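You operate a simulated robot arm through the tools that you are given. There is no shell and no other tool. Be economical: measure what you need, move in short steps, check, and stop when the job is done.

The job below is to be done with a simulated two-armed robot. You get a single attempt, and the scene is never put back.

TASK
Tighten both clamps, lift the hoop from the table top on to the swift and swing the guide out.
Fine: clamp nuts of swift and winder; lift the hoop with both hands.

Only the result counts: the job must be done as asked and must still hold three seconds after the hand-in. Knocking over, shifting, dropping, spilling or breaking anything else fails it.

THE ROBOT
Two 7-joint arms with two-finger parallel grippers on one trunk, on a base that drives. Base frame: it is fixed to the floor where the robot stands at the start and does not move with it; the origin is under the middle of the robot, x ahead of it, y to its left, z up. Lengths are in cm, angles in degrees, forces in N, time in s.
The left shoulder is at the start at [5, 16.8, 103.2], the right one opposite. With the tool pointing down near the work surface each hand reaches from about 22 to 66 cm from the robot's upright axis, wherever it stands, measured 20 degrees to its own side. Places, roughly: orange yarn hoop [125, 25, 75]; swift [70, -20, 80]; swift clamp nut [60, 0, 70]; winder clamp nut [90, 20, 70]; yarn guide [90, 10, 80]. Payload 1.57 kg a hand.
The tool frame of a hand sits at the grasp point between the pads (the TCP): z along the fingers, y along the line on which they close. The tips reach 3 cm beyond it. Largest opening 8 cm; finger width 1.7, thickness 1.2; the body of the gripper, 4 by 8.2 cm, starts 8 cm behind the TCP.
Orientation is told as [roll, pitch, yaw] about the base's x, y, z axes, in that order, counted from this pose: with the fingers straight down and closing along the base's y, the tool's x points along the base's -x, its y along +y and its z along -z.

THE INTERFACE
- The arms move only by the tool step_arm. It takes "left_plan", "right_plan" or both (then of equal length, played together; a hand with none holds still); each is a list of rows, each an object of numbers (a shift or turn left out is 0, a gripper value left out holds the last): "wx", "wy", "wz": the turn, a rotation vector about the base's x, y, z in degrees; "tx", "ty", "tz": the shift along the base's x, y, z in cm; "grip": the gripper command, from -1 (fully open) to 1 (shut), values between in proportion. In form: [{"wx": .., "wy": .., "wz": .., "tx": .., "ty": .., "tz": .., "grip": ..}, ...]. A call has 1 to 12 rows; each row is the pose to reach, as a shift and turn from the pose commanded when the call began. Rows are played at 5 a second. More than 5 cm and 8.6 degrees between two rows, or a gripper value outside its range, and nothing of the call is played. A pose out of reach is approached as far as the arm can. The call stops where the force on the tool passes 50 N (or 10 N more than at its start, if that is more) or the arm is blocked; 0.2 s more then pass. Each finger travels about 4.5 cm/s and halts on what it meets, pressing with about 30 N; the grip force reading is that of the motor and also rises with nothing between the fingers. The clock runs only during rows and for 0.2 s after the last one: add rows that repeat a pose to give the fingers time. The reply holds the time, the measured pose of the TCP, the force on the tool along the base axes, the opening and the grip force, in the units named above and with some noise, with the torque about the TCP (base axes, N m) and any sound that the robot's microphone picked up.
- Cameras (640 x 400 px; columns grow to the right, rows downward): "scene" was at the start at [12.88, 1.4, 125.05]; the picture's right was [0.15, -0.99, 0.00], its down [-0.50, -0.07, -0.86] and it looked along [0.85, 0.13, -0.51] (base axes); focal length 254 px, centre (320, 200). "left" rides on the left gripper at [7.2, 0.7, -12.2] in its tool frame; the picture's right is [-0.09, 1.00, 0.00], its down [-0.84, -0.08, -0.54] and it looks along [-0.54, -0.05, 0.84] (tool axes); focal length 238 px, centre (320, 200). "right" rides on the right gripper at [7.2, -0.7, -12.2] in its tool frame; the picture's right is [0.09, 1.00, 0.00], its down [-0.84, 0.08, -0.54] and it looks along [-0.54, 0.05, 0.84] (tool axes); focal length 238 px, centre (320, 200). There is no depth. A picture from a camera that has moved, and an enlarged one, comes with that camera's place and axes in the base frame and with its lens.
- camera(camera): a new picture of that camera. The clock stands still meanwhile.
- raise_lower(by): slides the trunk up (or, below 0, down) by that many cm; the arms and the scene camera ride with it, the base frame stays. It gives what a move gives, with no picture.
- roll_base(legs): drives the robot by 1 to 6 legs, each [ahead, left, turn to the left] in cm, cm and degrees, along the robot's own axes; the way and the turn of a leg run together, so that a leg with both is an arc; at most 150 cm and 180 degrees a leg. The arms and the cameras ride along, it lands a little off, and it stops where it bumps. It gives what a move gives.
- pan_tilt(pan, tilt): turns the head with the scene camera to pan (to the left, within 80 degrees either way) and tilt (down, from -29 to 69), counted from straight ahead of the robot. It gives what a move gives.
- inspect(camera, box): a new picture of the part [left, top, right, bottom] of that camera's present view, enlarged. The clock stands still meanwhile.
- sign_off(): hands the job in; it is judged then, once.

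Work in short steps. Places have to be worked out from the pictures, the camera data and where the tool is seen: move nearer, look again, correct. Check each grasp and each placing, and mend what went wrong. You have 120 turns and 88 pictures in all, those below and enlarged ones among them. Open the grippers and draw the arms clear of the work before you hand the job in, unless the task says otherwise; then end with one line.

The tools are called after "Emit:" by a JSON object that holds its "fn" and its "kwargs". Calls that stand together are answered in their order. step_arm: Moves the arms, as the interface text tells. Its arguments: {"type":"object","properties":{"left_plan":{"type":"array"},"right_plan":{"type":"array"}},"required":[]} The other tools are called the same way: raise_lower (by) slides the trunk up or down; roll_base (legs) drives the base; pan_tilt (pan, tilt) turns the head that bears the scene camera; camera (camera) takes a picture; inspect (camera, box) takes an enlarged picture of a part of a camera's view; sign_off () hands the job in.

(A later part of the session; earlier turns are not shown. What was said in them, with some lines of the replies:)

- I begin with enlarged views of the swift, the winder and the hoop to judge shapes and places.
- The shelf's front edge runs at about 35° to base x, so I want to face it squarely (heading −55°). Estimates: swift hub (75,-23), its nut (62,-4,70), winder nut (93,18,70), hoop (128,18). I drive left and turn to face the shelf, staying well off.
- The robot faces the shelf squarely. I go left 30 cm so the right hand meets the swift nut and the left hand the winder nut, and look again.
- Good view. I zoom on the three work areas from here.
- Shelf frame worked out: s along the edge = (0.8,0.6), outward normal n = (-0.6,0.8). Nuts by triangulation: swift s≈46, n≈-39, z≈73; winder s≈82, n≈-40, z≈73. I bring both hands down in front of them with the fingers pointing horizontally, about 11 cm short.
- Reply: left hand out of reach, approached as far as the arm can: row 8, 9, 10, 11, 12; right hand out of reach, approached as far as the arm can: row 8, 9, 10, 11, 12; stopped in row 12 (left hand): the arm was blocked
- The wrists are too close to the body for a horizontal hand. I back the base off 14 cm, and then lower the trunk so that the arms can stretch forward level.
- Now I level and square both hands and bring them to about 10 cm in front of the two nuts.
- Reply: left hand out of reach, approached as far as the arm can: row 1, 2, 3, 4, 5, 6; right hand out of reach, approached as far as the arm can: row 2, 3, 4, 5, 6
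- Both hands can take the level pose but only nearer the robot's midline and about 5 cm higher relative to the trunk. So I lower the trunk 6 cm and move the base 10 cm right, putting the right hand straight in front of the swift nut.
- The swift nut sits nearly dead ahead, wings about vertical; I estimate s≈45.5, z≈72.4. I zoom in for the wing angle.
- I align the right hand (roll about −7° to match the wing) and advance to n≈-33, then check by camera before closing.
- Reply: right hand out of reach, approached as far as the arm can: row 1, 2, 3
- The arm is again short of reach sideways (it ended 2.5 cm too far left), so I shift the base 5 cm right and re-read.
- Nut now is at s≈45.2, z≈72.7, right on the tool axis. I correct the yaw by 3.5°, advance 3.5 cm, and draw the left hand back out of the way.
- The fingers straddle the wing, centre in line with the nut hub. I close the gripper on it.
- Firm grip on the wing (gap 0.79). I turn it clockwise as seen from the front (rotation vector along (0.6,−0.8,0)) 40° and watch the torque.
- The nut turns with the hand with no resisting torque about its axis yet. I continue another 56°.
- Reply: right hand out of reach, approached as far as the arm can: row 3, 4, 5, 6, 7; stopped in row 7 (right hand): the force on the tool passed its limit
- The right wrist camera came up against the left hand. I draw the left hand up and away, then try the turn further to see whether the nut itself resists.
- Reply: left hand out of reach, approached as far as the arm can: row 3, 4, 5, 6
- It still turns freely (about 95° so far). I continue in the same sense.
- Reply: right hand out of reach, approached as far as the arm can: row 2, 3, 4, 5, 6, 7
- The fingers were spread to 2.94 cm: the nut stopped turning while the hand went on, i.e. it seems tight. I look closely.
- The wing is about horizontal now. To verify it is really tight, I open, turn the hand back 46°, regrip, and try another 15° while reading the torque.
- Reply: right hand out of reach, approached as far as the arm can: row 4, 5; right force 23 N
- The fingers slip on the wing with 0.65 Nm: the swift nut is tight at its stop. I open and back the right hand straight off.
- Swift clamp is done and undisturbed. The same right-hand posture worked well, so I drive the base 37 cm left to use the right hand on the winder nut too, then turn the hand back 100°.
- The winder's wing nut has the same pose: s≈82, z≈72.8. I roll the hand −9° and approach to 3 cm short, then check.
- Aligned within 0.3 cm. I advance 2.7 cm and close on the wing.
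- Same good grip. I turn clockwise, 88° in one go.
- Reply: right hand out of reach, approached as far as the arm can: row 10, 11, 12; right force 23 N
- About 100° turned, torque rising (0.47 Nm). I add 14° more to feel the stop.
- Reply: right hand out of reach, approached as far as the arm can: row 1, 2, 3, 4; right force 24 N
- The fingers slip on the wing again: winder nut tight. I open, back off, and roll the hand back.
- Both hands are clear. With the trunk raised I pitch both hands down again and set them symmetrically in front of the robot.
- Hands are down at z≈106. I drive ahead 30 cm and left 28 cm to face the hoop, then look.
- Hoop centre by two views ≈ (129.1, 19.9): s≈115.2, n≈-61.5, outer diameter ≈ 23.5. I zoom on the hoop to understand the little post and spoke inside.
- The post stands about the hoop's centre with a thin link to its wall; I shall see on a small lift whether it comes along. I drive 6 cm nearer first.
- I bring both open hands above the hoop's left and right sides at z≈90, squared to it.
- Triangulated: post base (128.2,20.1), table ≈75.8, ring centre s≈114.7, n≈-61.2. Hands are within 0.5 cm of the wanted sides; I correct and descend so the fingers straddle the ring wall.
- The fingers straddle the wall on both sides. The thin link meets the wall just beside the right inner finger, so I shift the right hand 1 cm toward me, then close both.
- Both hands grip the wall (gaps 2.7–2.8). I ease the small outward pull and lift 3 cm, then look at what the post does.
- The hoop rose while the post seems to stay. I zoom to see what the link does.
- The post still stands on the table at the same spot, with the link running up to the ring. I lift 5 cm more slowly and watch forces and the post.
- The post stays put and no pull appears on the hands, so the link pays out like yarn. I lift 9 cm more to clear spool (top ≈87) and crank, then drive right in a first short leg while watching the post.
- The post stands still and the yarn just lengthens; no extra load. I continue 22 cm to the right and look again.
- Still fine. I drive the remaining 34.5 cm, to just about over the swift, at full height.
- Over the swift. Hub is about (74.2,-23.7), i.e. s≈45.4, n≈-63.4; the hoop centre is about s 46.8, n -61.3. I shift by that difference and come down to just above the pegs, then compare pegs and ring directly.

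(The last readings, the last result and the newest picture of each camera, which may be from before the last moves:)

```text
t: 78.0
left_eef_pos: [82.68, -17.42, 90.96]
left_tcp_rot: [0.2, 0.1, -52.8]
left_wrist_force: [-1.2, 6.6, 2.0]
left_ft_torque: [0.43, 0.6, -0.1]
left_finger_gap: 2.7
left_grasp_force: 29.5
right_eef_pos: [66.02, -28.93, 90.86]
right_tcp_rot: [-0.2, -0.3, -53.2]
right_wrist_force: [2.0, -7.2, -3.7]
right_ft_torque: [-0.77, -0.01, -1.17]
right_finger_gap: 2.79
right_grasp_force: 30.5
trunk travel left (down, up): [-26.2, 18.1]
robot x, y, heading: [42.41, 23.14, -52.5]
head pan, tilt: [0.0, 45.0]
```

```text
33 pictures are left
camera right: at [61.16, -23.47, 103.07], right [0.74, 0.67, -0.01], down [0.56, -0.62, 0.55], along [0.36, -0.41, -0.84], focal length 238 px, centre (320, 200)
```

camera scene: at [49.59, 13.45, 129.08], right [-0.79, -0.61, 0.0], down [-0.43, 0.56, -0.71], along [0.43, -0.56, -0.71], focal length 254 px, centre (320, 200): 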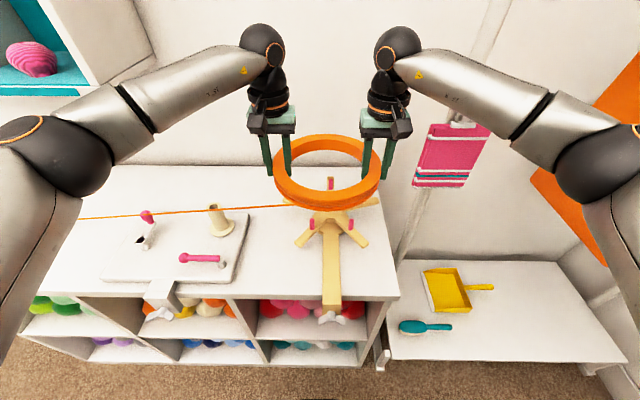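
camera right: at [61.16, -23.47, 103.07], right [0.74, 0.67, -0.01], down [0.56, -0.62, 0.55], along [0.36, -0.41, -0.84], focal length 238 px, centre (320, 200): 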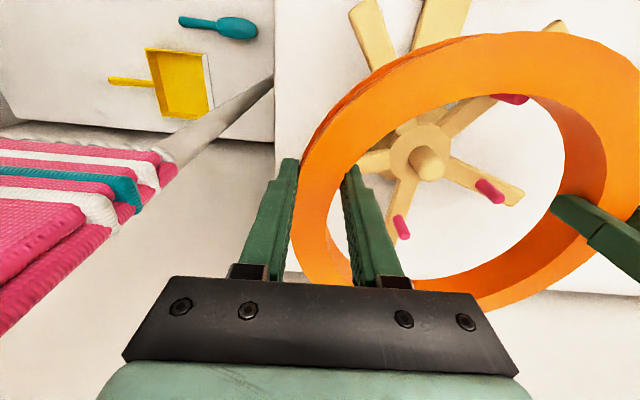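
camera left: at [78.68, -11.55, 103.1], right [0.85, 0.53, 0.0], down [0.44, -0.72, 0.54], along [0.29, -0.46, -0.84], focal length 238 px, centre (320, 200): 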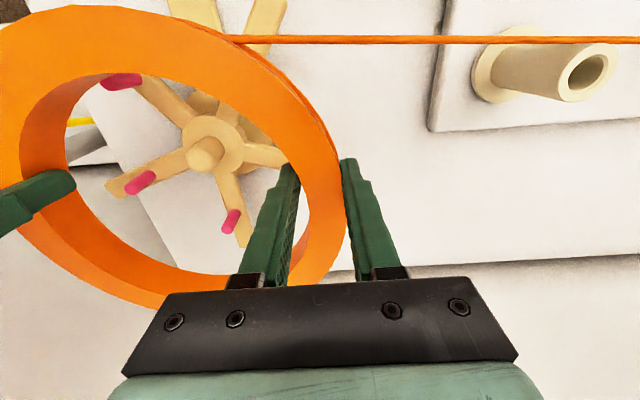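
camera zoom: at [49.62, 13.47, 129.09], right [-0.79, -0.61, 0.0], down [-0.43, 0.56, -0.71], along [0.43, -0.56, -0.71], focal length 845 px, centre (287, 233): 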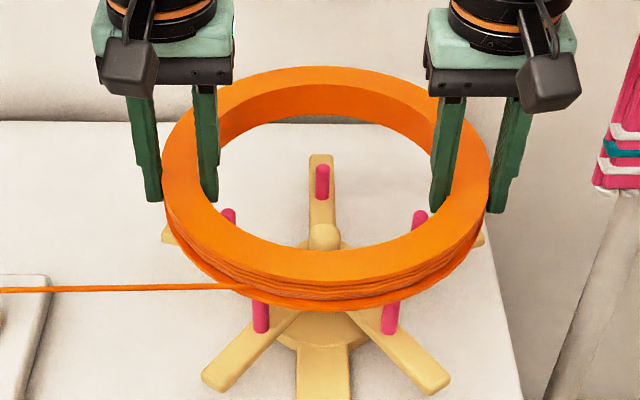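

Projecting ring and hub in all three views: s agrees (≈45.1), but the ring centre is about n≈-64.9 against the hub's -63.1 (I gripped it 1.7 cm on the near side). I shift 1.8 cm toward me and recheck.

Emit:
{"fn": "step_arm", "kwargs": {"left_plan": [{"tx": -0.54, "ty": 0.72}, {"tx": -1.08, "ty": 1.44}, {"tx": -1.08, "ty": 1.44, "tz": -1}, {"tx": -1.08, "ty": 1.44, "tz": -1}], "right_plan": [{"tx": -0.54, "ty": 0.72}, {"tx": -1.08, "ty": 1.44}, {"tx": -1.08, "ty": 1.44, "tz": -1}, {"tx": -1.08, "ty": 1.44, "tz": -1}]}}

Emit:
{"fn": "inspect", "kwargs": {"camera": "scene", "box": [250, 130, 410, 250]}}

Emit:
{"fn": "camera", "kwargs": {"camera": "left"}}

Emit:
{"fn": "camera", "kwargs": {"camera": "right"}}

```text
t: 79.0
left_eef_pos: [81.69, -16.09, 90.01]
left_tcp_rot: [0.1, 0.1, -52.8]
left_wrist_force: [-0.9, 4.1, -1.1]
left_ft_torque: [-0.08, -0.03, 0.13]
left_finger_gap: 2.71
left_grasp_force: 30.3
right_eef_pos: [64.84, -27.32, 89.86]
right_tcp_rot: [-0.2, -0.2, -53.1]
right_wrist_force: [1.0, -4.1, -1.0]
right_ft_torque: [0.19, 0.01, -0.96]
right_finger_gap: 2.78
right_grasp_force: 30.6
trunk travel left (down, up): [-26.2, 18.1]
robot x, y, heading: [42.46, 22.94, -52.8]
head pan, tilt: [0.0, 45.0]
```

```text
3.33 times, centred on (330, 190) of scene
camera zoom: at [49.62, 13.47, 129.09], right [-0.79, -0.61, 0.0], down [-0.43, 0.56, -0.71], along [0.43, -0.56, -0.71], focal length 845 px, centre (287, 233)
```

zoom: 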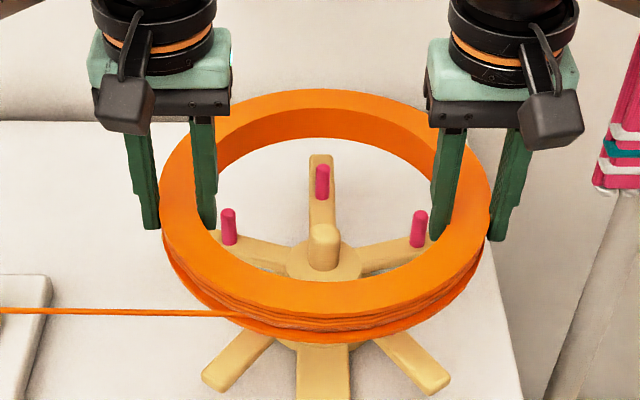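

```text
31 pictures are left
camera left: at [77.66, -10.04, 102.1], right [0.85, 0.53, 0.0], down [0.44, -0.71, 0.54], along [0.29, -0.46, -0.84], focal length 238 px, centre (320, 200)
```

left: 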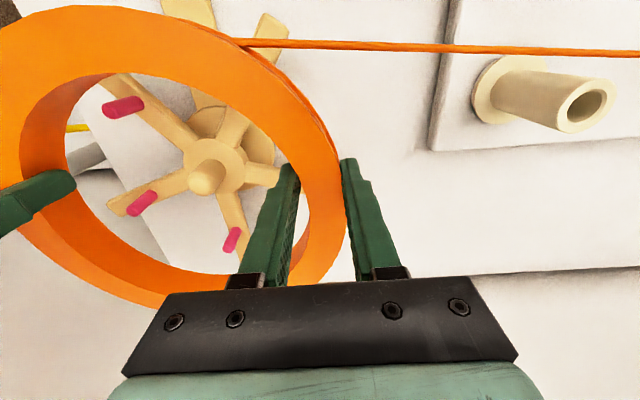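

```text
30 pictures are left
camera right: at [60.14, -22.04, 102.08], right [0.74, 0.67, 0.0], down [0.56, -0.62, 0.55], along [0.36, -0.41, -0.84], focal length 238 px, centre (320, 200)
```

right: 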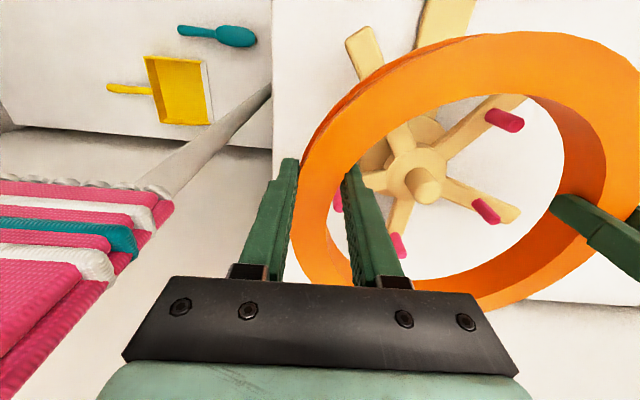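

Triangulated hub now (s 45.15, n −63.65, cap z 83.9), peg tips z≈84; ring centre about (45.4, −63.5) — aligned within the clearance. I nudge 0.2 cm right and lower 2.8 cm so that the pegs just enter, watching the forces.

Emit:
{"fn": "step_arm", "kwargs": {"left_plan": [{"tx": -0.12, "ty": -0.2}, {"tx": -0.12, "ty": -0.2, "tz": -0.7}, {"tx": -0.12, "ty": -0.2, "tz": -1.4}, {"tx": -0.12, "ty": -0.2, "tz": -2.1}, {"tx": -0.12, "ty": -0.2, "tz": -2.8}, {"tx": -0.12, "ty": -0.2, "tz": -2.8}], "right_plan": [{"tx": -0.12, "ty": -0.2}, {"tx": -0.12, "ty": -0.2, "tz": -0.7}, {"tx": -0.12, "ty": -0.2, "tz": -1.4}, {"tx": -0.12, "ty": -0.2, "tz": -2.1}, {"tx": -0.12, "ty": -0.2, "tz": -2.8}, {"tx": -0.12, "ty": -0.2, "tz": -2.8}]}}

Emit:
{"fn": "inspect", "kwargs": {"camera": "scene", "box": [250, 130, 410, 250]}}

```text
t: 80.4
left_eef_pos: [81.46, -16.34, 87.2]
left_tcp_rot: [0.2, 0.0, -52.8]
left_wrist_force: [-1.3, 3.3, -3.4]
left_ft_torque: [0.02, -0.11, 0.23]
left_finger_gap: 2.66
left_grasp_force: 29.7
right_eef_pos: [64.98, -27.75, 86.96]
right_tcp_rot: [-0.2, -0.3, -53.2]
right_wrist_force: [1.0, -2.6, 1.1]
right_ft_torque: [0.26, -0.29, -0.84]
right_finger_gap: 2.73
right_grasp_force: 30.0
trunk travel left (down, up): [-26.2, 18.1]
robot x, y, heading: [42.36, 23.16, -52.4]
head pan, tilt: [0.0, 45.0]
```

```text
3.33 times, centred on (330, 190) of scene
camera zoom: at [49.62, 13.47, 129.08], right [-0.79, -0.61, 0.0], down [-0.43, 0.56, -0.71], along [0.43, -0.56, -0.71], focal length 845 px, centre (287, 233)
```

zoom: 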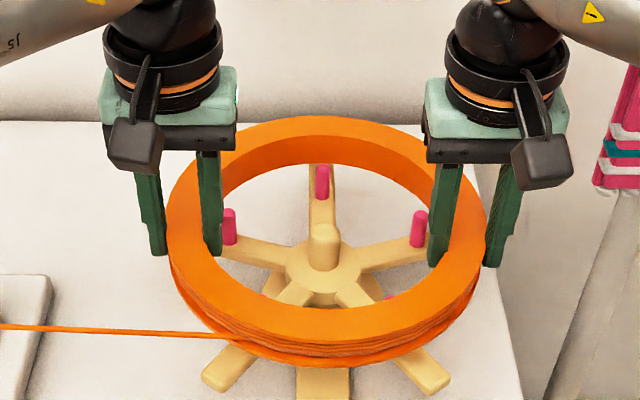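

No contact force; the peg tips appear inside the ring. I lower another 1 cm and check.

Emit:
{"fn": "step_arm", "kwargs": {"left_plan": [{"tz": -0.4}, {"tz": -0.7}, {"tz": -1}, {"tz": -1}], "right_plan": [{"tz": -0.4}, {"tz": -0.7}, {"tz": -1}, {"tz": -1}]}}

Emit:
{"fn": "camera", "kwargs": {"camera": "left"}}

Emit:
{"fn": "camera", "kwargs": {"camera": "right"}}

```text
t: 81.4
left_eef_pos: [81.56, -16.35, 86.09]
left_tcp_rot: [0.2, 0.2, -52.7]
left_wrist_force: [-3.0, 4.5, 0.6]
left_ft_torque: [0.19, 0.27, 0.07]
left_finger_gap: 2.67
left_grasp_force: 29.9
right_eef_pos: [65.13, -27.68, 85.94]
right_tcp_rot: [-0.2, -0.3, -53.1]
right_wrist_force: [1.8, -3.0, -2.0]
right_ft_torque: [-0.23, -0.13, -0.98]
right_finger_gap: 2.71
right_grasp_force: 30.2
trunk travel left (down, up): [-26.2, 18.1]
robot x, y, heading: [42.35, 22.87, -52.6]
head pan, tilt: [0.0, 45.0]
```

```text
28 pictures are left
camera left: at [77.58, -10.24, 98.36], right [0.85, 0.53, 0.0], down [0.44, -0.72, 0.54], along [0.29, -0.46, -0.84], focal length 238 px, centre (320, 200)
```

left: 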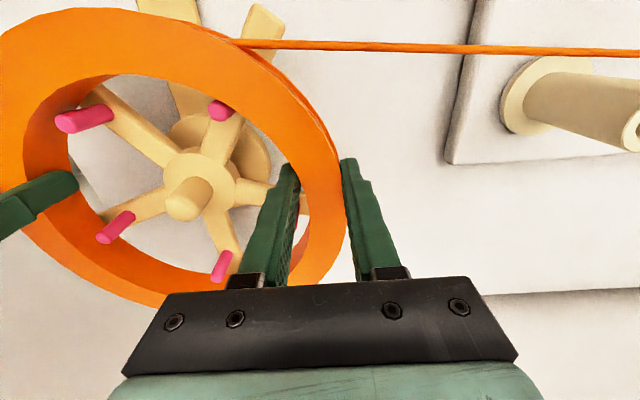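

```text
27 pictures are left
camera right: at [60.1, -22.33, 98.17], right [0.74, 0.67, 0.0], down [0.56, -0.62, 0.55], along [0.36, -0.41, -0.84], focal length 238 px, centre (320, 200)
```

right: 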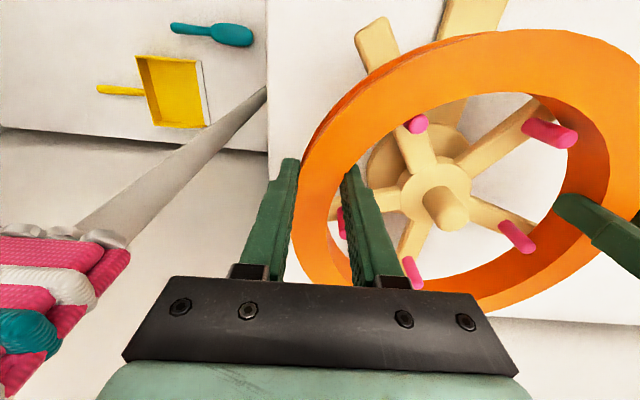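

All five pegs appear inside the ring from both sides and forces stay small. I lower the last centimetre in small steps until it rests.

Emit:
{"fn": "step_arm", "kwargs": {"left_plan": [{"tz": -0.3}, {"tz": -0.6}, {"tz": -0.9}, {"tz": -0.9}], "right_plan": [{"tz": -0.3}, {"tz": -0.6}, {"tz": -0.9}, {"tz": -0.9}]}}

Emit:
{"fn": "inspect", "kwargs": {"camera": "scene", "box": [250, 130, 410, 250]}}

```text
t: 82.4
left_eef_pos: [81.4, -16.28, 85.29]
left_tcp_rot: [0.2, 0.1, -52.7]
left_wrist_force: [-3.8, 2.6, 1.5]
left_ft_torque: [0.25, 0.38, 0.05]
left_finger_gap: 2.7
left_grasp_force: 30.3
right_eef_pos: [64.91, -27.64, 85.19]
right_tcp_rot: [-0.3, -0.2, -53.2]
right_wrist_force: [3.5, -3.9, -2.0]
right_ft_torque: [-0.41, -0.13, -1.03]
right_finger_gap: 2.71
right_grasp_force: 30.2
trunk travel left (down, up): [-26.2, 18.1]
robot x, y, heading: [42.37, 22.84, -52.3]
head pan, tilt: [0.0, 45.0]
```

```text
3.33 times, centred on (330, 190) of scene
camera zoom: at [49.62, 13.47, 129.08], right [-0.79, -0.61, 0.0], down [-0.43, 0.56, -0.71], along [0.43, -0.56, -0.71], focal length 845 px, centre (287, 233)
```

zoom: 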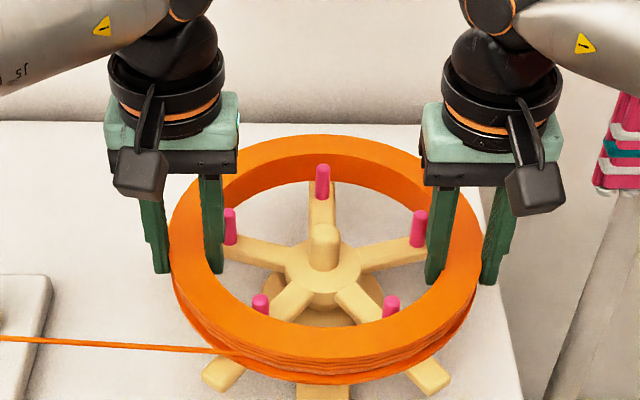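

All five pegs stand inside the ring. I keep lowering in small steps until the weight is taken.

Emit:
{"fn": "step_arm", "kwargs": {"left_plan": [{"tz": -0.3}, {"tz": -0.6}, {"tz": -0.6}], "right_plan": [{"tz": -0.3}, {"tz": -0.6}, {"tz": -0.6}]}}

Emit:
{"fn": "step_arm", "kwargs": {"left_plan": [{"tz": -0.3}, {"tz": -0.5}, {"tz": -0.5}], "right_plan": [{"tz": -0.3}, {"tz": -0.5}, {"tz": -0.5}]}}

```text
t: 83.2
left_eef_pos: [81.47, -16.19, 85.17]
left_tcp_rot: [0.1, -0.4, -52.6]
left_wrist_force: [1.3, -0.2, 21.3]
left_ft_torque: [0.2, 0.22, 0.18]
left_finger_gap: 2.69
left_grasp_force: 29.9
right_eef_pos: [64.92, -27.8, 84.97]
right_tcp_rot: [-0.1, -0.8, -53.3]
right_wrist_force: [1.2, -7.3, 27.0]
right_ft_torque: [0.21, 0.14, -0.92]
right_finger_gap: 2.7
right_grasp_force: 30.0
trunk travel left (down, up): [-26.2, 18.1]
robot x, y, heading: [42.41, 22.76, -52.8]
head pan, tilt: [0.0, 45.0]
```

```text
t: 84.0
left_eef_pos: [81.52, -16.29, 84.59]
left_tcp_rot: [0.2, -0.5, -52.6]
left_wrist_force: [5.9, 1.8, 27.4]
left_ft_torque: [-0.3, -0.23, 0.09]
left_finger_gap: 2.68
left_grasp_force: 30.1
right_eef_pos: [64.93, -27.71, 84.66]
right_tcp_rot: [-0.2, -1.0, -53.2]
right_wrist_force: [-3.7, -12.6, 31.2]
right_ft_torque: [-0.31, 0.14, -0.81]
right_finger_gap: 2.69
right_grasp_force: 30.5
trunk travel left (down, up): [-26.2, 18.1]
robot x, y, heading: [42.68, 23.12, -52.6]
head pan, tilt: [0.0, 45.0]
```

The ring rests (about 25–30 N up on each hand). I ease 0.7 cm up to unload, then look.

Emit:
{"fn": "step_arm", "kwargs": {"left_plan": [{"tz": 0.4}, {"tz": 0.7}, {"tz": 0.7}], "right_plan": [{"tz": 0.4}, {"tz": 0.7}, {"tz": 0.7}]}}

Emit:
{"fn": "inspect", "kwargs": {"camera": "scene", "box": [250, 130, 410, 250]}}

```text
t: 84.8
left_eef_pos: [81.32, -16.07, 84.64]
left_tcp_rot: [0.4, 0.4, -52.7]
left_wrist_force: [4.8, 5.0, 2.3]
left_ft_torque: [-0.45, -0.38, 0.1]
left_finger_gap: 2.67
left_grasp_force: 30.0
right_eef_pos: [64.83, -27.63, 84.74]
right_tcp_rot: [-0.4, -0.3, -53.2]
right_wrist_force: [-4.1, -10.3, 10.5]
right_ft_torque: [-0.9, -0.27, -0.9]
right_finger_gap: 2.69
right_grasp_force: 30.1
trunk travel left (down, up): [-26.2, 18.1]
robot x, y, heading: [42.43, 23.14, -52.6]
head pan, tilt: [0.0, 45.0]
```

```text
3.33 times, centred on (330, 190) of scene
camera zoom: at [49.54, 13.59, 129.06], right [-0.79, -0.61, 0.0], down [-0.43, 0.56, -0.71], along [0.43, -0.56, -0.71], focal length 845 px, centre (287, 233)
```

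zoom: 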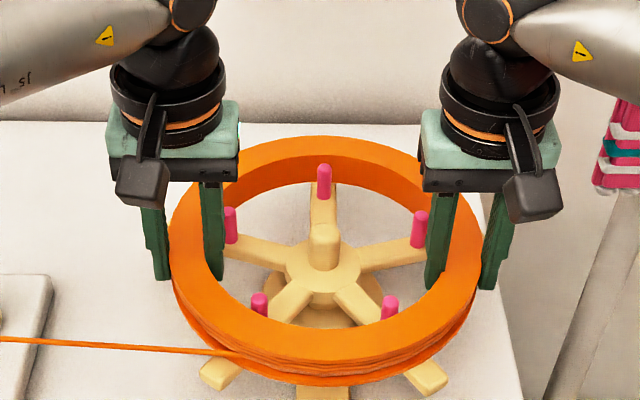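

Seated on the arms. I open both hands partly and rise straight up.

Emit:
{"fn": "step_arm", "kwargs": {"left_plan": [{"grip": -0.35}, {"grip": -0.35}, {"grip": -0.35}, {"grip": -0.35}, {"tz": 1.5}, {"tz": 4}, {"tz": 8}, {"tz": 12}, {"tz": 15}, {"tz": 15}], "right_plan": [{"grip": -0.35}, {"grip": -0.35}, {"grip": -0.35}, {"grip": -0.35}, {"tz": 1.5}, {"tz": 4}, {"tz": 8}, {"tz": 12}, {"tz": 15}, {"tz": 15}]}}

Emit:
{"fn": "camera", "kwargs": {"camera": "scene"}}

Emit:
{"fn": "inspect", "kwargs": {"camera": "scene", "box": [250, 140, 410, 260]}}

```text
t: 87.0
left_eef_pos: [81.32, -15.98, 99.76]
left_tcp_rot: [0.2, 0.1, -52.7]
left_wrist_force: [-0.6, -0.4, -0.2]
left_ft_torque: [0.04, -0.01, 0.0]
left_finger_gap: 5.39
left_grasp_force: 0.0
right_eef_pos: [64.79, -27.69, 99.76]
right_tcp_rot: [-0.2, -0.2, -53.1]
right_wrist_force: [0.3, 0.0, 0.9]
right_ft_torque: [-0.02, 0.03, 0.03]
right_finger_gap: 5.39
right_grasp_force: 0.0
trunk travel left (down, up): [-26.2, 18.1]
robot x, y, heading: [42.27, 23.08, -52.7]
head pan, tilt: [0.0, 45.0]
```

```text
24 pictures are left
camera scene: at [49.62, 13.47, 129.08], right [-0.79, -0.61, 0.0], down [-0.43, 0.56, -0.71], along [0.43, -0.56, -0.71], focal length 254 px, centre (320, 200)
```

scene: 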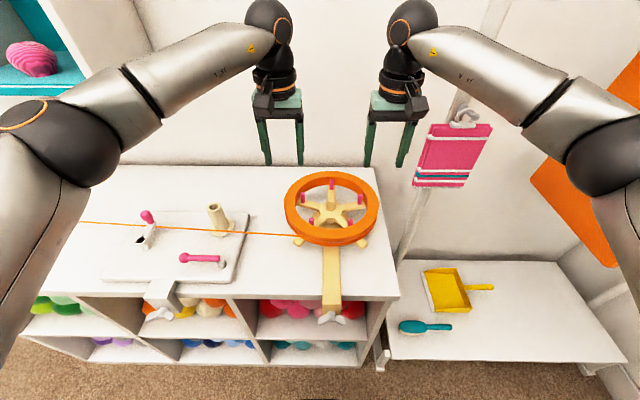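

```text
3.33 times, centred on (330, 200) of scene
camera zoom: at [49.62, 13.47, 129.08], right [-0.79, -0.61, 0.0], down [-0.43, 0.56, -0.71], along [0.43, -0.56, -0.71], focal length 845 px, centre (287, 200)
```

zoom: 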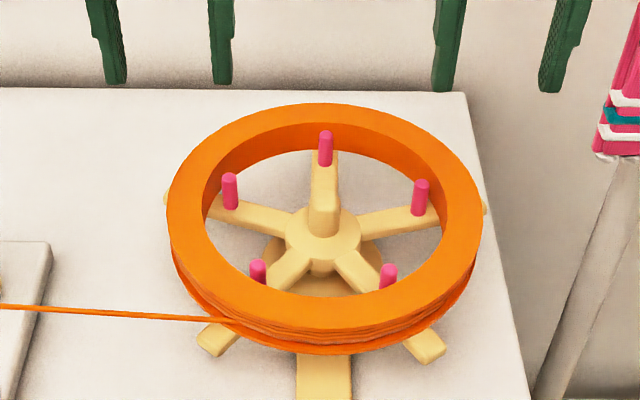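

The hoop lies on the swift round all five pegs, hands free. Now the guide: pivot ≈(s 70, n −48.4), ball ≈(s 77.9, n −49.2), z≈81. I drive 20 cm left, close the left gripper and bring it behind the ball, still high, and check.

Emit:
{"fn": "roll_base", "kwargs": {"legs": [[0, 20, 0]]}}

Emit:
{"fn": "step_arm", "kwargs": {"left_plan": [{"tx": -1.6, "ty": 2.9, "tz": -2, "grip": 1}, {"tx": -3.2, "ty": 5.8, "tz": -4}, {"tx": -4.6, "ty": 8.6, "tz": -6}, {"tx": -4.6, "ty": 8.6, "tz": -6}, {"tx": -4.6, "ty": 8.6, "tz": -6}]}}

Emit:
{"fn": "camera", "kwargs": {"camera": "left"}}

Emit:
{"fn": "camera", "kwargs": {"camera": "scene"}}

```text
t: 88.6
left_eef_pos: [97.22, -3.92, 99.86]
left_tcp_rot: [0.3, 0.1, -52.7]
left_wrist_force: [-0.1, 0.7, 0.2]
left_ft_torque: [-0.03, 0.01, 0.01]
left_finger_gap: 5.4
left_grasp_force: 0.0
right_eef_pos: [80.95, -15.54, 99.66]
right_tcp_rot: [-0.2, -0.3, -53.2]
right_wrist_force: [-0.4, 0.0, -0.2]
right_ft_torque: [-0.02, 0.02, 0.03]
right_finger_gap: 5.41
right_grasp_force: 0.0
trunk travel left (down, up): [-26.2, 18.1]
robot x, y, heading: [58.11, 35.38, -52.5]
head pan, tilt: [0.0, 45.0]
```

```text
t: 89.8
left_eef_pos: [92.78, 4.71, 93.76]
left_tcp_rot: [0.3, 0.1, -52.6]
left_wrist_force: [-0.4, 0.1, 0.6]
left_ft_torque: [0.0, 0.0, -0.02]
left_finger_gap: 0.0
left_grasp_force: 21.3
right_eef_pos: [80.76, -15.61, 99.79]
right_tcp_rot: [-0.2, -0.3, -53.1]
right_wrist_force: [-0.4, 0.3, -0.1]
right_ft_torque: [0.01, 0.0, 0.01]
right_finger_gap: 5.41
right_grasp_force: 0.1
trunk travel left (down, up): [-26.2, 18.1]
robot x, y, heading: [58.06, 34.87, -52.6]
head pan, tilt: [0.0, 45.0]
```

```text
22 pictures are left
camera left: at [88.81, 10.75, 105.96], right [0.85, 0.53, 0.0], down [0.45, -0.71, 0.54], along [0.29, -0.46, -0.84], focal length 238 px, centre (320, 200)
```

left: 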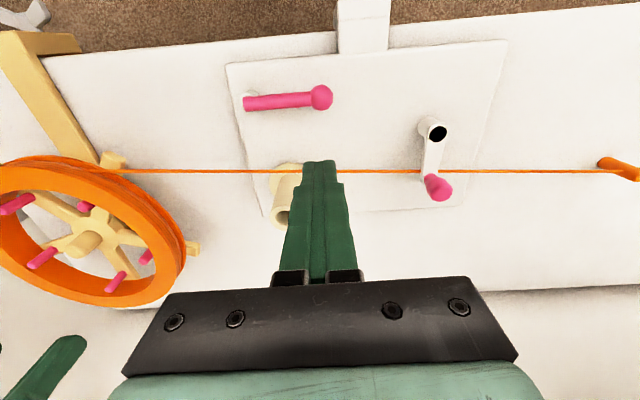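

```text
21 pictures are left
camera scene: at [65.45, 25.59, 129.09], right [-0.79, -0.61, 0.0], down [-0.43, 0.56, -0.71], along [0.43, -0.56, -0.71], focal length 254 px, centre (320, 200)
```

scene: 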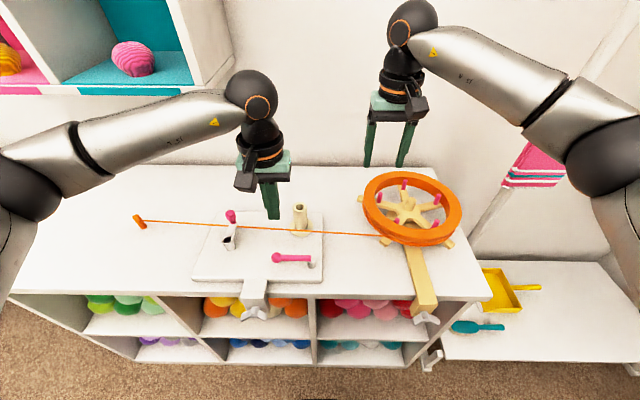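

The closed left fingers are just behind the ball (TCP s 77, n −51.9; ball n −48.9). I lower to z≈82.6 and sweep the ball outward along its arc to about 45°.

Emit:
{"fn": "step_arm", "kwargs": {"left_plan": [{"tz": -4, "grip": 1}, {"tz": -8}, {"tz": -11.2}, {"tz": -11.2}]}}

Emit:
{"fn": "step_arm", "kwargs": {"left_plan": [{"tx": -0.6, "ty": 1.2}, {"tx": -1.22, "ty": 2.46}, {"tx": -1.85, "ty": 3.2}, {"tx": -2.48, "ty": 3.89}, {"tx": -3.3, "ty": 4.5}, {"tx": -4.04, "ty": 4.97}, {"tx": -4.04, "ty": 4.97}]}}

Emit:
{"fn": "camera", "kwargs": {"camera": "left"}}

```text
t: 90.8
left_eef_pos: [92.45, 4.63, 82.44]
left_tcp_rot: [0.2, 0.1, -52.7]
left_wrist_force: [0.5, 0.5, -0.1]
left_ft_torque: [0.0, -0.03, 0.01]
left_finger_gap: 0.0
left_grasp_force: 21.3
right_eef_pos: [80.7, -15.69, 99.76]
right_tcp_rot: [-0.2, -0.2, -53.0]
right_wrist_force: [-0.5, -0.8, 0.2]
right_ft_torque: [-0.03, -0.02, -0.02]
right_finger_gap: 5.39
right_grasp_force: 0.1
trunk travel left (down, up): [-26.2, 18.1]
robot x, y, heading: [58.28, 35.22, -52.5]
head pan, tilt: [0.0, 45.0]
```

```text
t: 92.4
left_eef_pos: [88.59, 9.67, 82.63]
left_tcp_rot: [0.2, 0.1, -52.7]
left_wrist_force: [-0.3, 0.1, 0.3]
left_ft_torque: [0.0, 0.0, 0.02]
left_finger_gap: 0.01
left_grasp_force: 21.6
right_eef_pos: [80.84, -15.58, 99.84]
right_tcp_rot: [-0.2, -0.3, -53.1]
right_wrist_force: [-0.2, -0.3, 0.7]
right_ft_torque: [-0.02, -0.01, 0.0]
right_finger_gap: 5.39
right_grasp_force: 0.1
trunk travel left (down, up): [-26.2, 18.1]
robot x, y, heading: [57.97, 34.95, -52.5]
head pan, tilt: [0.0, 45.0]
```

```text
20 pictures are left
camera left: at [84.67, 15.64, 94.75], right [0.85, 0.53, 0.0], down [0.45, -0.71, 0.54], along [0.29, -0.46, -0.84], focal length 238 px, centre (320, 200)
```

left: 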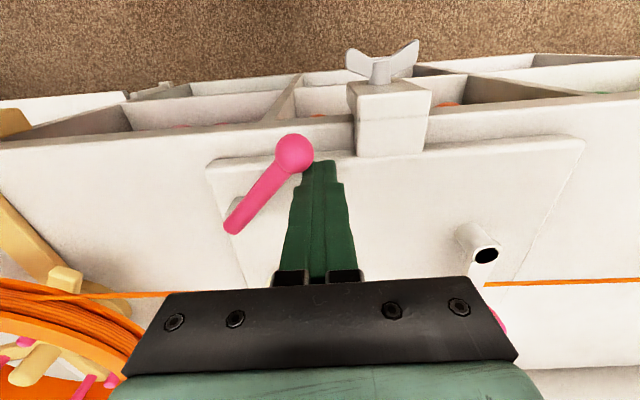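

The guide swings freely with the finger (~45–50°). I push on to about 90°.

Emit:
{"fn": "step_arm", "kwargs": {"left_plan": [{"tx": -0.9, "ty": 0.35}, {"tx": -1.84, "ty": 0.62}, {"tx": -2.8, "ty": 0.7}, {"tx": -3.82, "ty": 0.76}, {"tx": -4.8, "ty": 0.6}, {"tx": -5.66, "ty": 0.38}, {"tx": -5.66, "ty": 0.38}]}}

Emit:
{"fn": "camera", "kwargs": {"camera": "left"}}

```text
t: 94.0
left_eef_pos: [82.81, 10.11, 82.66]
left_tcp_rot: [0.2, 0.1, -52.7]
left_wrist_force: [-0.1, 0.4, 0.7]
left_ft_torque: [0.01, 0.02, -0.02]
left_finger_gap: 0.02
left_grasp_force: 21.4
right_eef_pos: [80.74, -15.6, 99.81]
right_tcp_rot: [-0.3, -0.3, -53.1]
right_wrist_force: [0.4, 0.3, -0.2]
right_ft_torque: [0.03, -0.03, 0.0]
right_finger_gap: 5.42
right_grasp_force: 0.0
trunk travel left (down, up): [-26.2, 18.1]
robot x, y, heading: [57.87, 34.99, -52.1]
head pan, tilt: [0.0, 45.0]
```

```text
19 pictures are left
camera left: at [78.88, 16.11, 94.8], right [0.85, 0.53, 0.0], down [0.45, -0.71, 0.54], along [0.29, -0.46, -0.84], focal length 238 px, centre (320, 200)
```

left: 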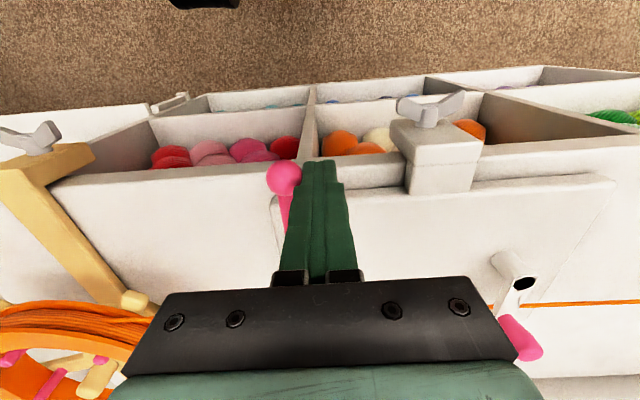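

The ball now points straight out over the edge (~85–90°). I nudge a further ~8° to feel for a stop.

Emit:
{"fn": "step_arm", "kwargs": {"left_plan": [{"tx": -0.4, "ty": -0.2}, {"tx": -0.8, "ty": -0.45}, {"tx": -1.2, "ty": -0.65}, {"tx": -1.2, "ty": -0.65}]}}

Emit:
{"fn": "inspect", "kwargs": {"camera": "scene", "box": [190, 190, 350, 290]}}

```text
t: 95.0
left_eef_pos: [82.41, 9.73, 82.47]
left_tcp_rot: [1.2, 0.1, -52.4]
left_wrist_force: [32.4, 27.1, 8.5]
left_ft_torque: [0.31, -0.32, -0.13]
left_finger_gap: 0.01
left_grasp_force: 21.2
right_eef_pos: [80.99, -15.37, 100.03]
right_tcp_rot: [-0.3, -0.3, -52.9]
right_wrist_force: [1.2, 0.6, -0.3]
right_ft_torque: [0.02, 0.0, -0.04]
right_finger_gap: 5.42
right_grasp_force: 0.1
trunk travel left (down, up): [-26.2, 18.1]
robot x, y, heading: [58.09, 35.05, -52.8]
head pan, tilt: [0.0, 45.0]
```

```text
4.00 times, centred on (270, 240) of scene
camera zoom: at [65.72, 25.87, 129.09], right [-0.79, -0.61, 0.0], down [-0.43, 0.56, -0.71], along [0.43, -0.56, -0.71], focal length 1014 px, centre (520, 40)
```

zoom: 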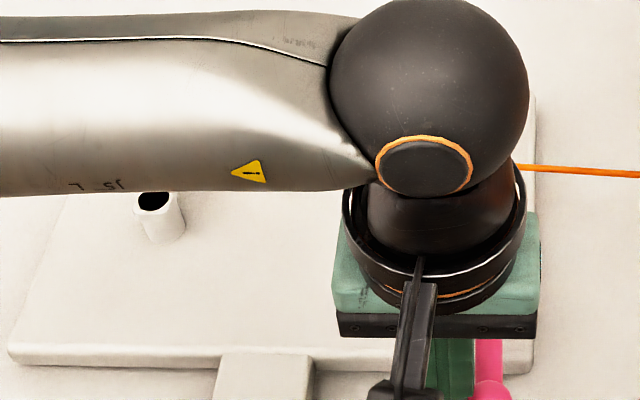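

A firm stop (42 N): the guide is fully out. I back the finger away sideways (+s) and lift clear, then draw back both arms and inspect.

Emit:
{"fn": "step_arm", "kwargs": {"left_plan": [{"tx": 0.9, "ty": 0.65}, {"tx": 2, "ty": 1.4}, {"tx": 2.8, "ty": 2}, {"tx": 2.8, "ty": 2, "tz": 4}, {"tx": 2.8, "ty": 2, "tz": 8}, {"tx": 2.8, "ty": 2, "tz": 12}, {"tx": 2.8, "ty": 2, "tz": 16}, {"tx": 2.8, "ty": 2, "tz": 18, "grip": -1}, {"tx": 2.8, "ty": 2, "tz": 18}]}}

Emit:
{"fn": "roll_base", "kwargs": {"legs": [[-28, 0, 0]]}}

Emit:
{"fn": "camera", "kwargs": {"camera": "scene"}}

```text
t: 97.0
left_eef_pos: [84.63, 11.26, 100.53]
left_tcp_rot: [0.2, 0.0, -52.7]
left_wrist_force: [0.0, 0.5, -0.4]
left_ft_torque: [0.02, 0.01, 0.01]
left_finger_gap: 4.97
left_grasp_force: 0.1
right_eef_pos: [80.73, -15.62, 99.84]
right_tcp_rot: [-0.3, -0.2, -53.1]
right_wrist_force: [-0.6, 0.4, -0.2]
right_ft_torque: [-0.01, -0.01, 0.02]
right_finger_gap: 5.4
right_grasp_force: 0.0
trunk travel left (down, up): [-26.2, 18.1]
robot x, y, heading: [58.03, 35.13, -52.4]
head pan, tilt: [0.0, 45.0]
```

```text
t: 98.9
left_eef_pos: [67.57, 33.62, 100.46]
left_tcp_rot: [0.1, 0.1, -52.4]
left_wrist_force: [-0.7, -0.8, 1.3]
left_ft_torque: [-0.03, 0.0, 0.02]
left_finger_gap: 8.03
left_grasp_force: 0.1
right_eef_pos: [64.06, 6.79, 99.84]
right_tcp_rot: [-0.3, -0.4, -52.7]
right_wrist_force: [0.1, 0.3, 0.8]
right_ft_torque: [0.0, -0.03, 0.02]
right_finger_gap: 5.42
right_grasp_force: 0.0
trunk travel left (down, up): [-26.2, 18.1]
robot x, y, heading: [40.74, 57.37, -52.0]
head pan, tilt: [0.0, 45.0]
```

```text
17 pictures are left
camera scene: at [48.37, 47.86, 129.09], right [-0.79, -0.61, 0.0], down [-0.43, 0.56, -0.71], along [0.43, -0.56, -0.71], focal length 254 px, centre (320, 200)
```

scene: 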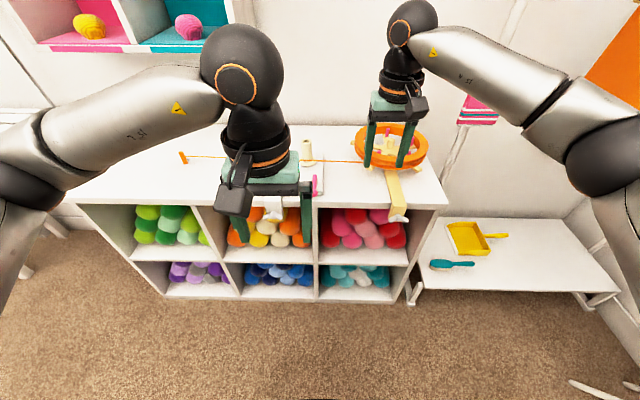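

Both arms are clear of the work. I spread the hands aside, open the right one, and check nuts, hoop and guide a last time.

Emit:
{"fn": "step_arm", "kwargs": {"left_plan": [{"tx": 3, "ty": 2.25, "tz": 1}, {"tx": 6, "ty": 4.5, "tz": 2}, {"tx": 9, "ty": 6.75, "tz": 3}, {"tx": 12, "ty": 9, "tz": 4}, {"tx": 12, "ty": 9, "tz": 4}], "right_plan": [{"tx": -3, "ty": -2.25, "tz": 1, "grip": -1}, {"tx": -6, "ty": -4.5, "tz": 2}, {"tx": -9, "ty": -6.75, "tz": 3}, {"tx": -10, "ty": -7.5, "tz": 4}, {"tx": -10, "ty": -7.5, "tz": 4}]}}

Emit:
{"fn": "inspect", "kwargs": {"camera": "scene", "box": [230, 110, 440, 241]}}

```text
t: 100.1
left_eef_pos: [79.74, 42.68, 104.55]
left_tcp_rot: [0.1, 0.1, -52.3]
left_wrist_force: [-0.2, 0.7, -0.1]
left_ft_torque: [-0.02, -0.01, 0.01]
left_finger_gap: 8.01
left_grasp_force: 0.1
right_eef_pos: [54.12, -0.84, 103.82]
right_tcp_rot: [-0.2, -0.4, -52.6]
right_wrist_force: [0.0, -0.1, 0.9]
right_ft_torque: [0.03, 0.02, 0.02]
right_finger_gap: 8.01
right_grasp_force: 0.0
trunk travel left (down, up): [-26.2, 18.1]
robot x, y, heading: [40.86, 57.51, -52.2]
head pan, tilt: [0.0, 45.0]
```

```text
3.05 times, centred on (335, 176) of scene
camera zoom: at [48.39, 47.81, 129.08], right [-0.79, -0.61, 0.0], down [-0.43, 0.56, -0.71], along [0.43, -0.56, -0.71], focal length 772 px, centre (274, 275)
```

zoom: 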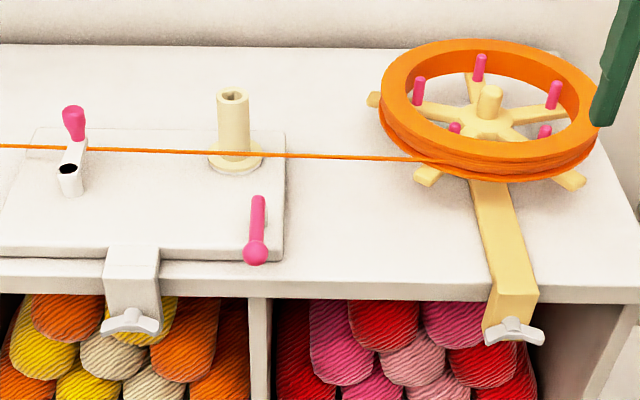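

Both wing nuts lie level at their stops, the hoop sits round all five pegs, the guide points straight out, and the hands are open and clear. I hand in.

Emit:
{"fn": "sign_off", "kwargs": {}}

```text
The job is handed in.
```

I've handed the job in. Both clamp nuts are tightened to their stops, the hoop sits on the swift round all five pegs, and the guide is swung out to its stop.
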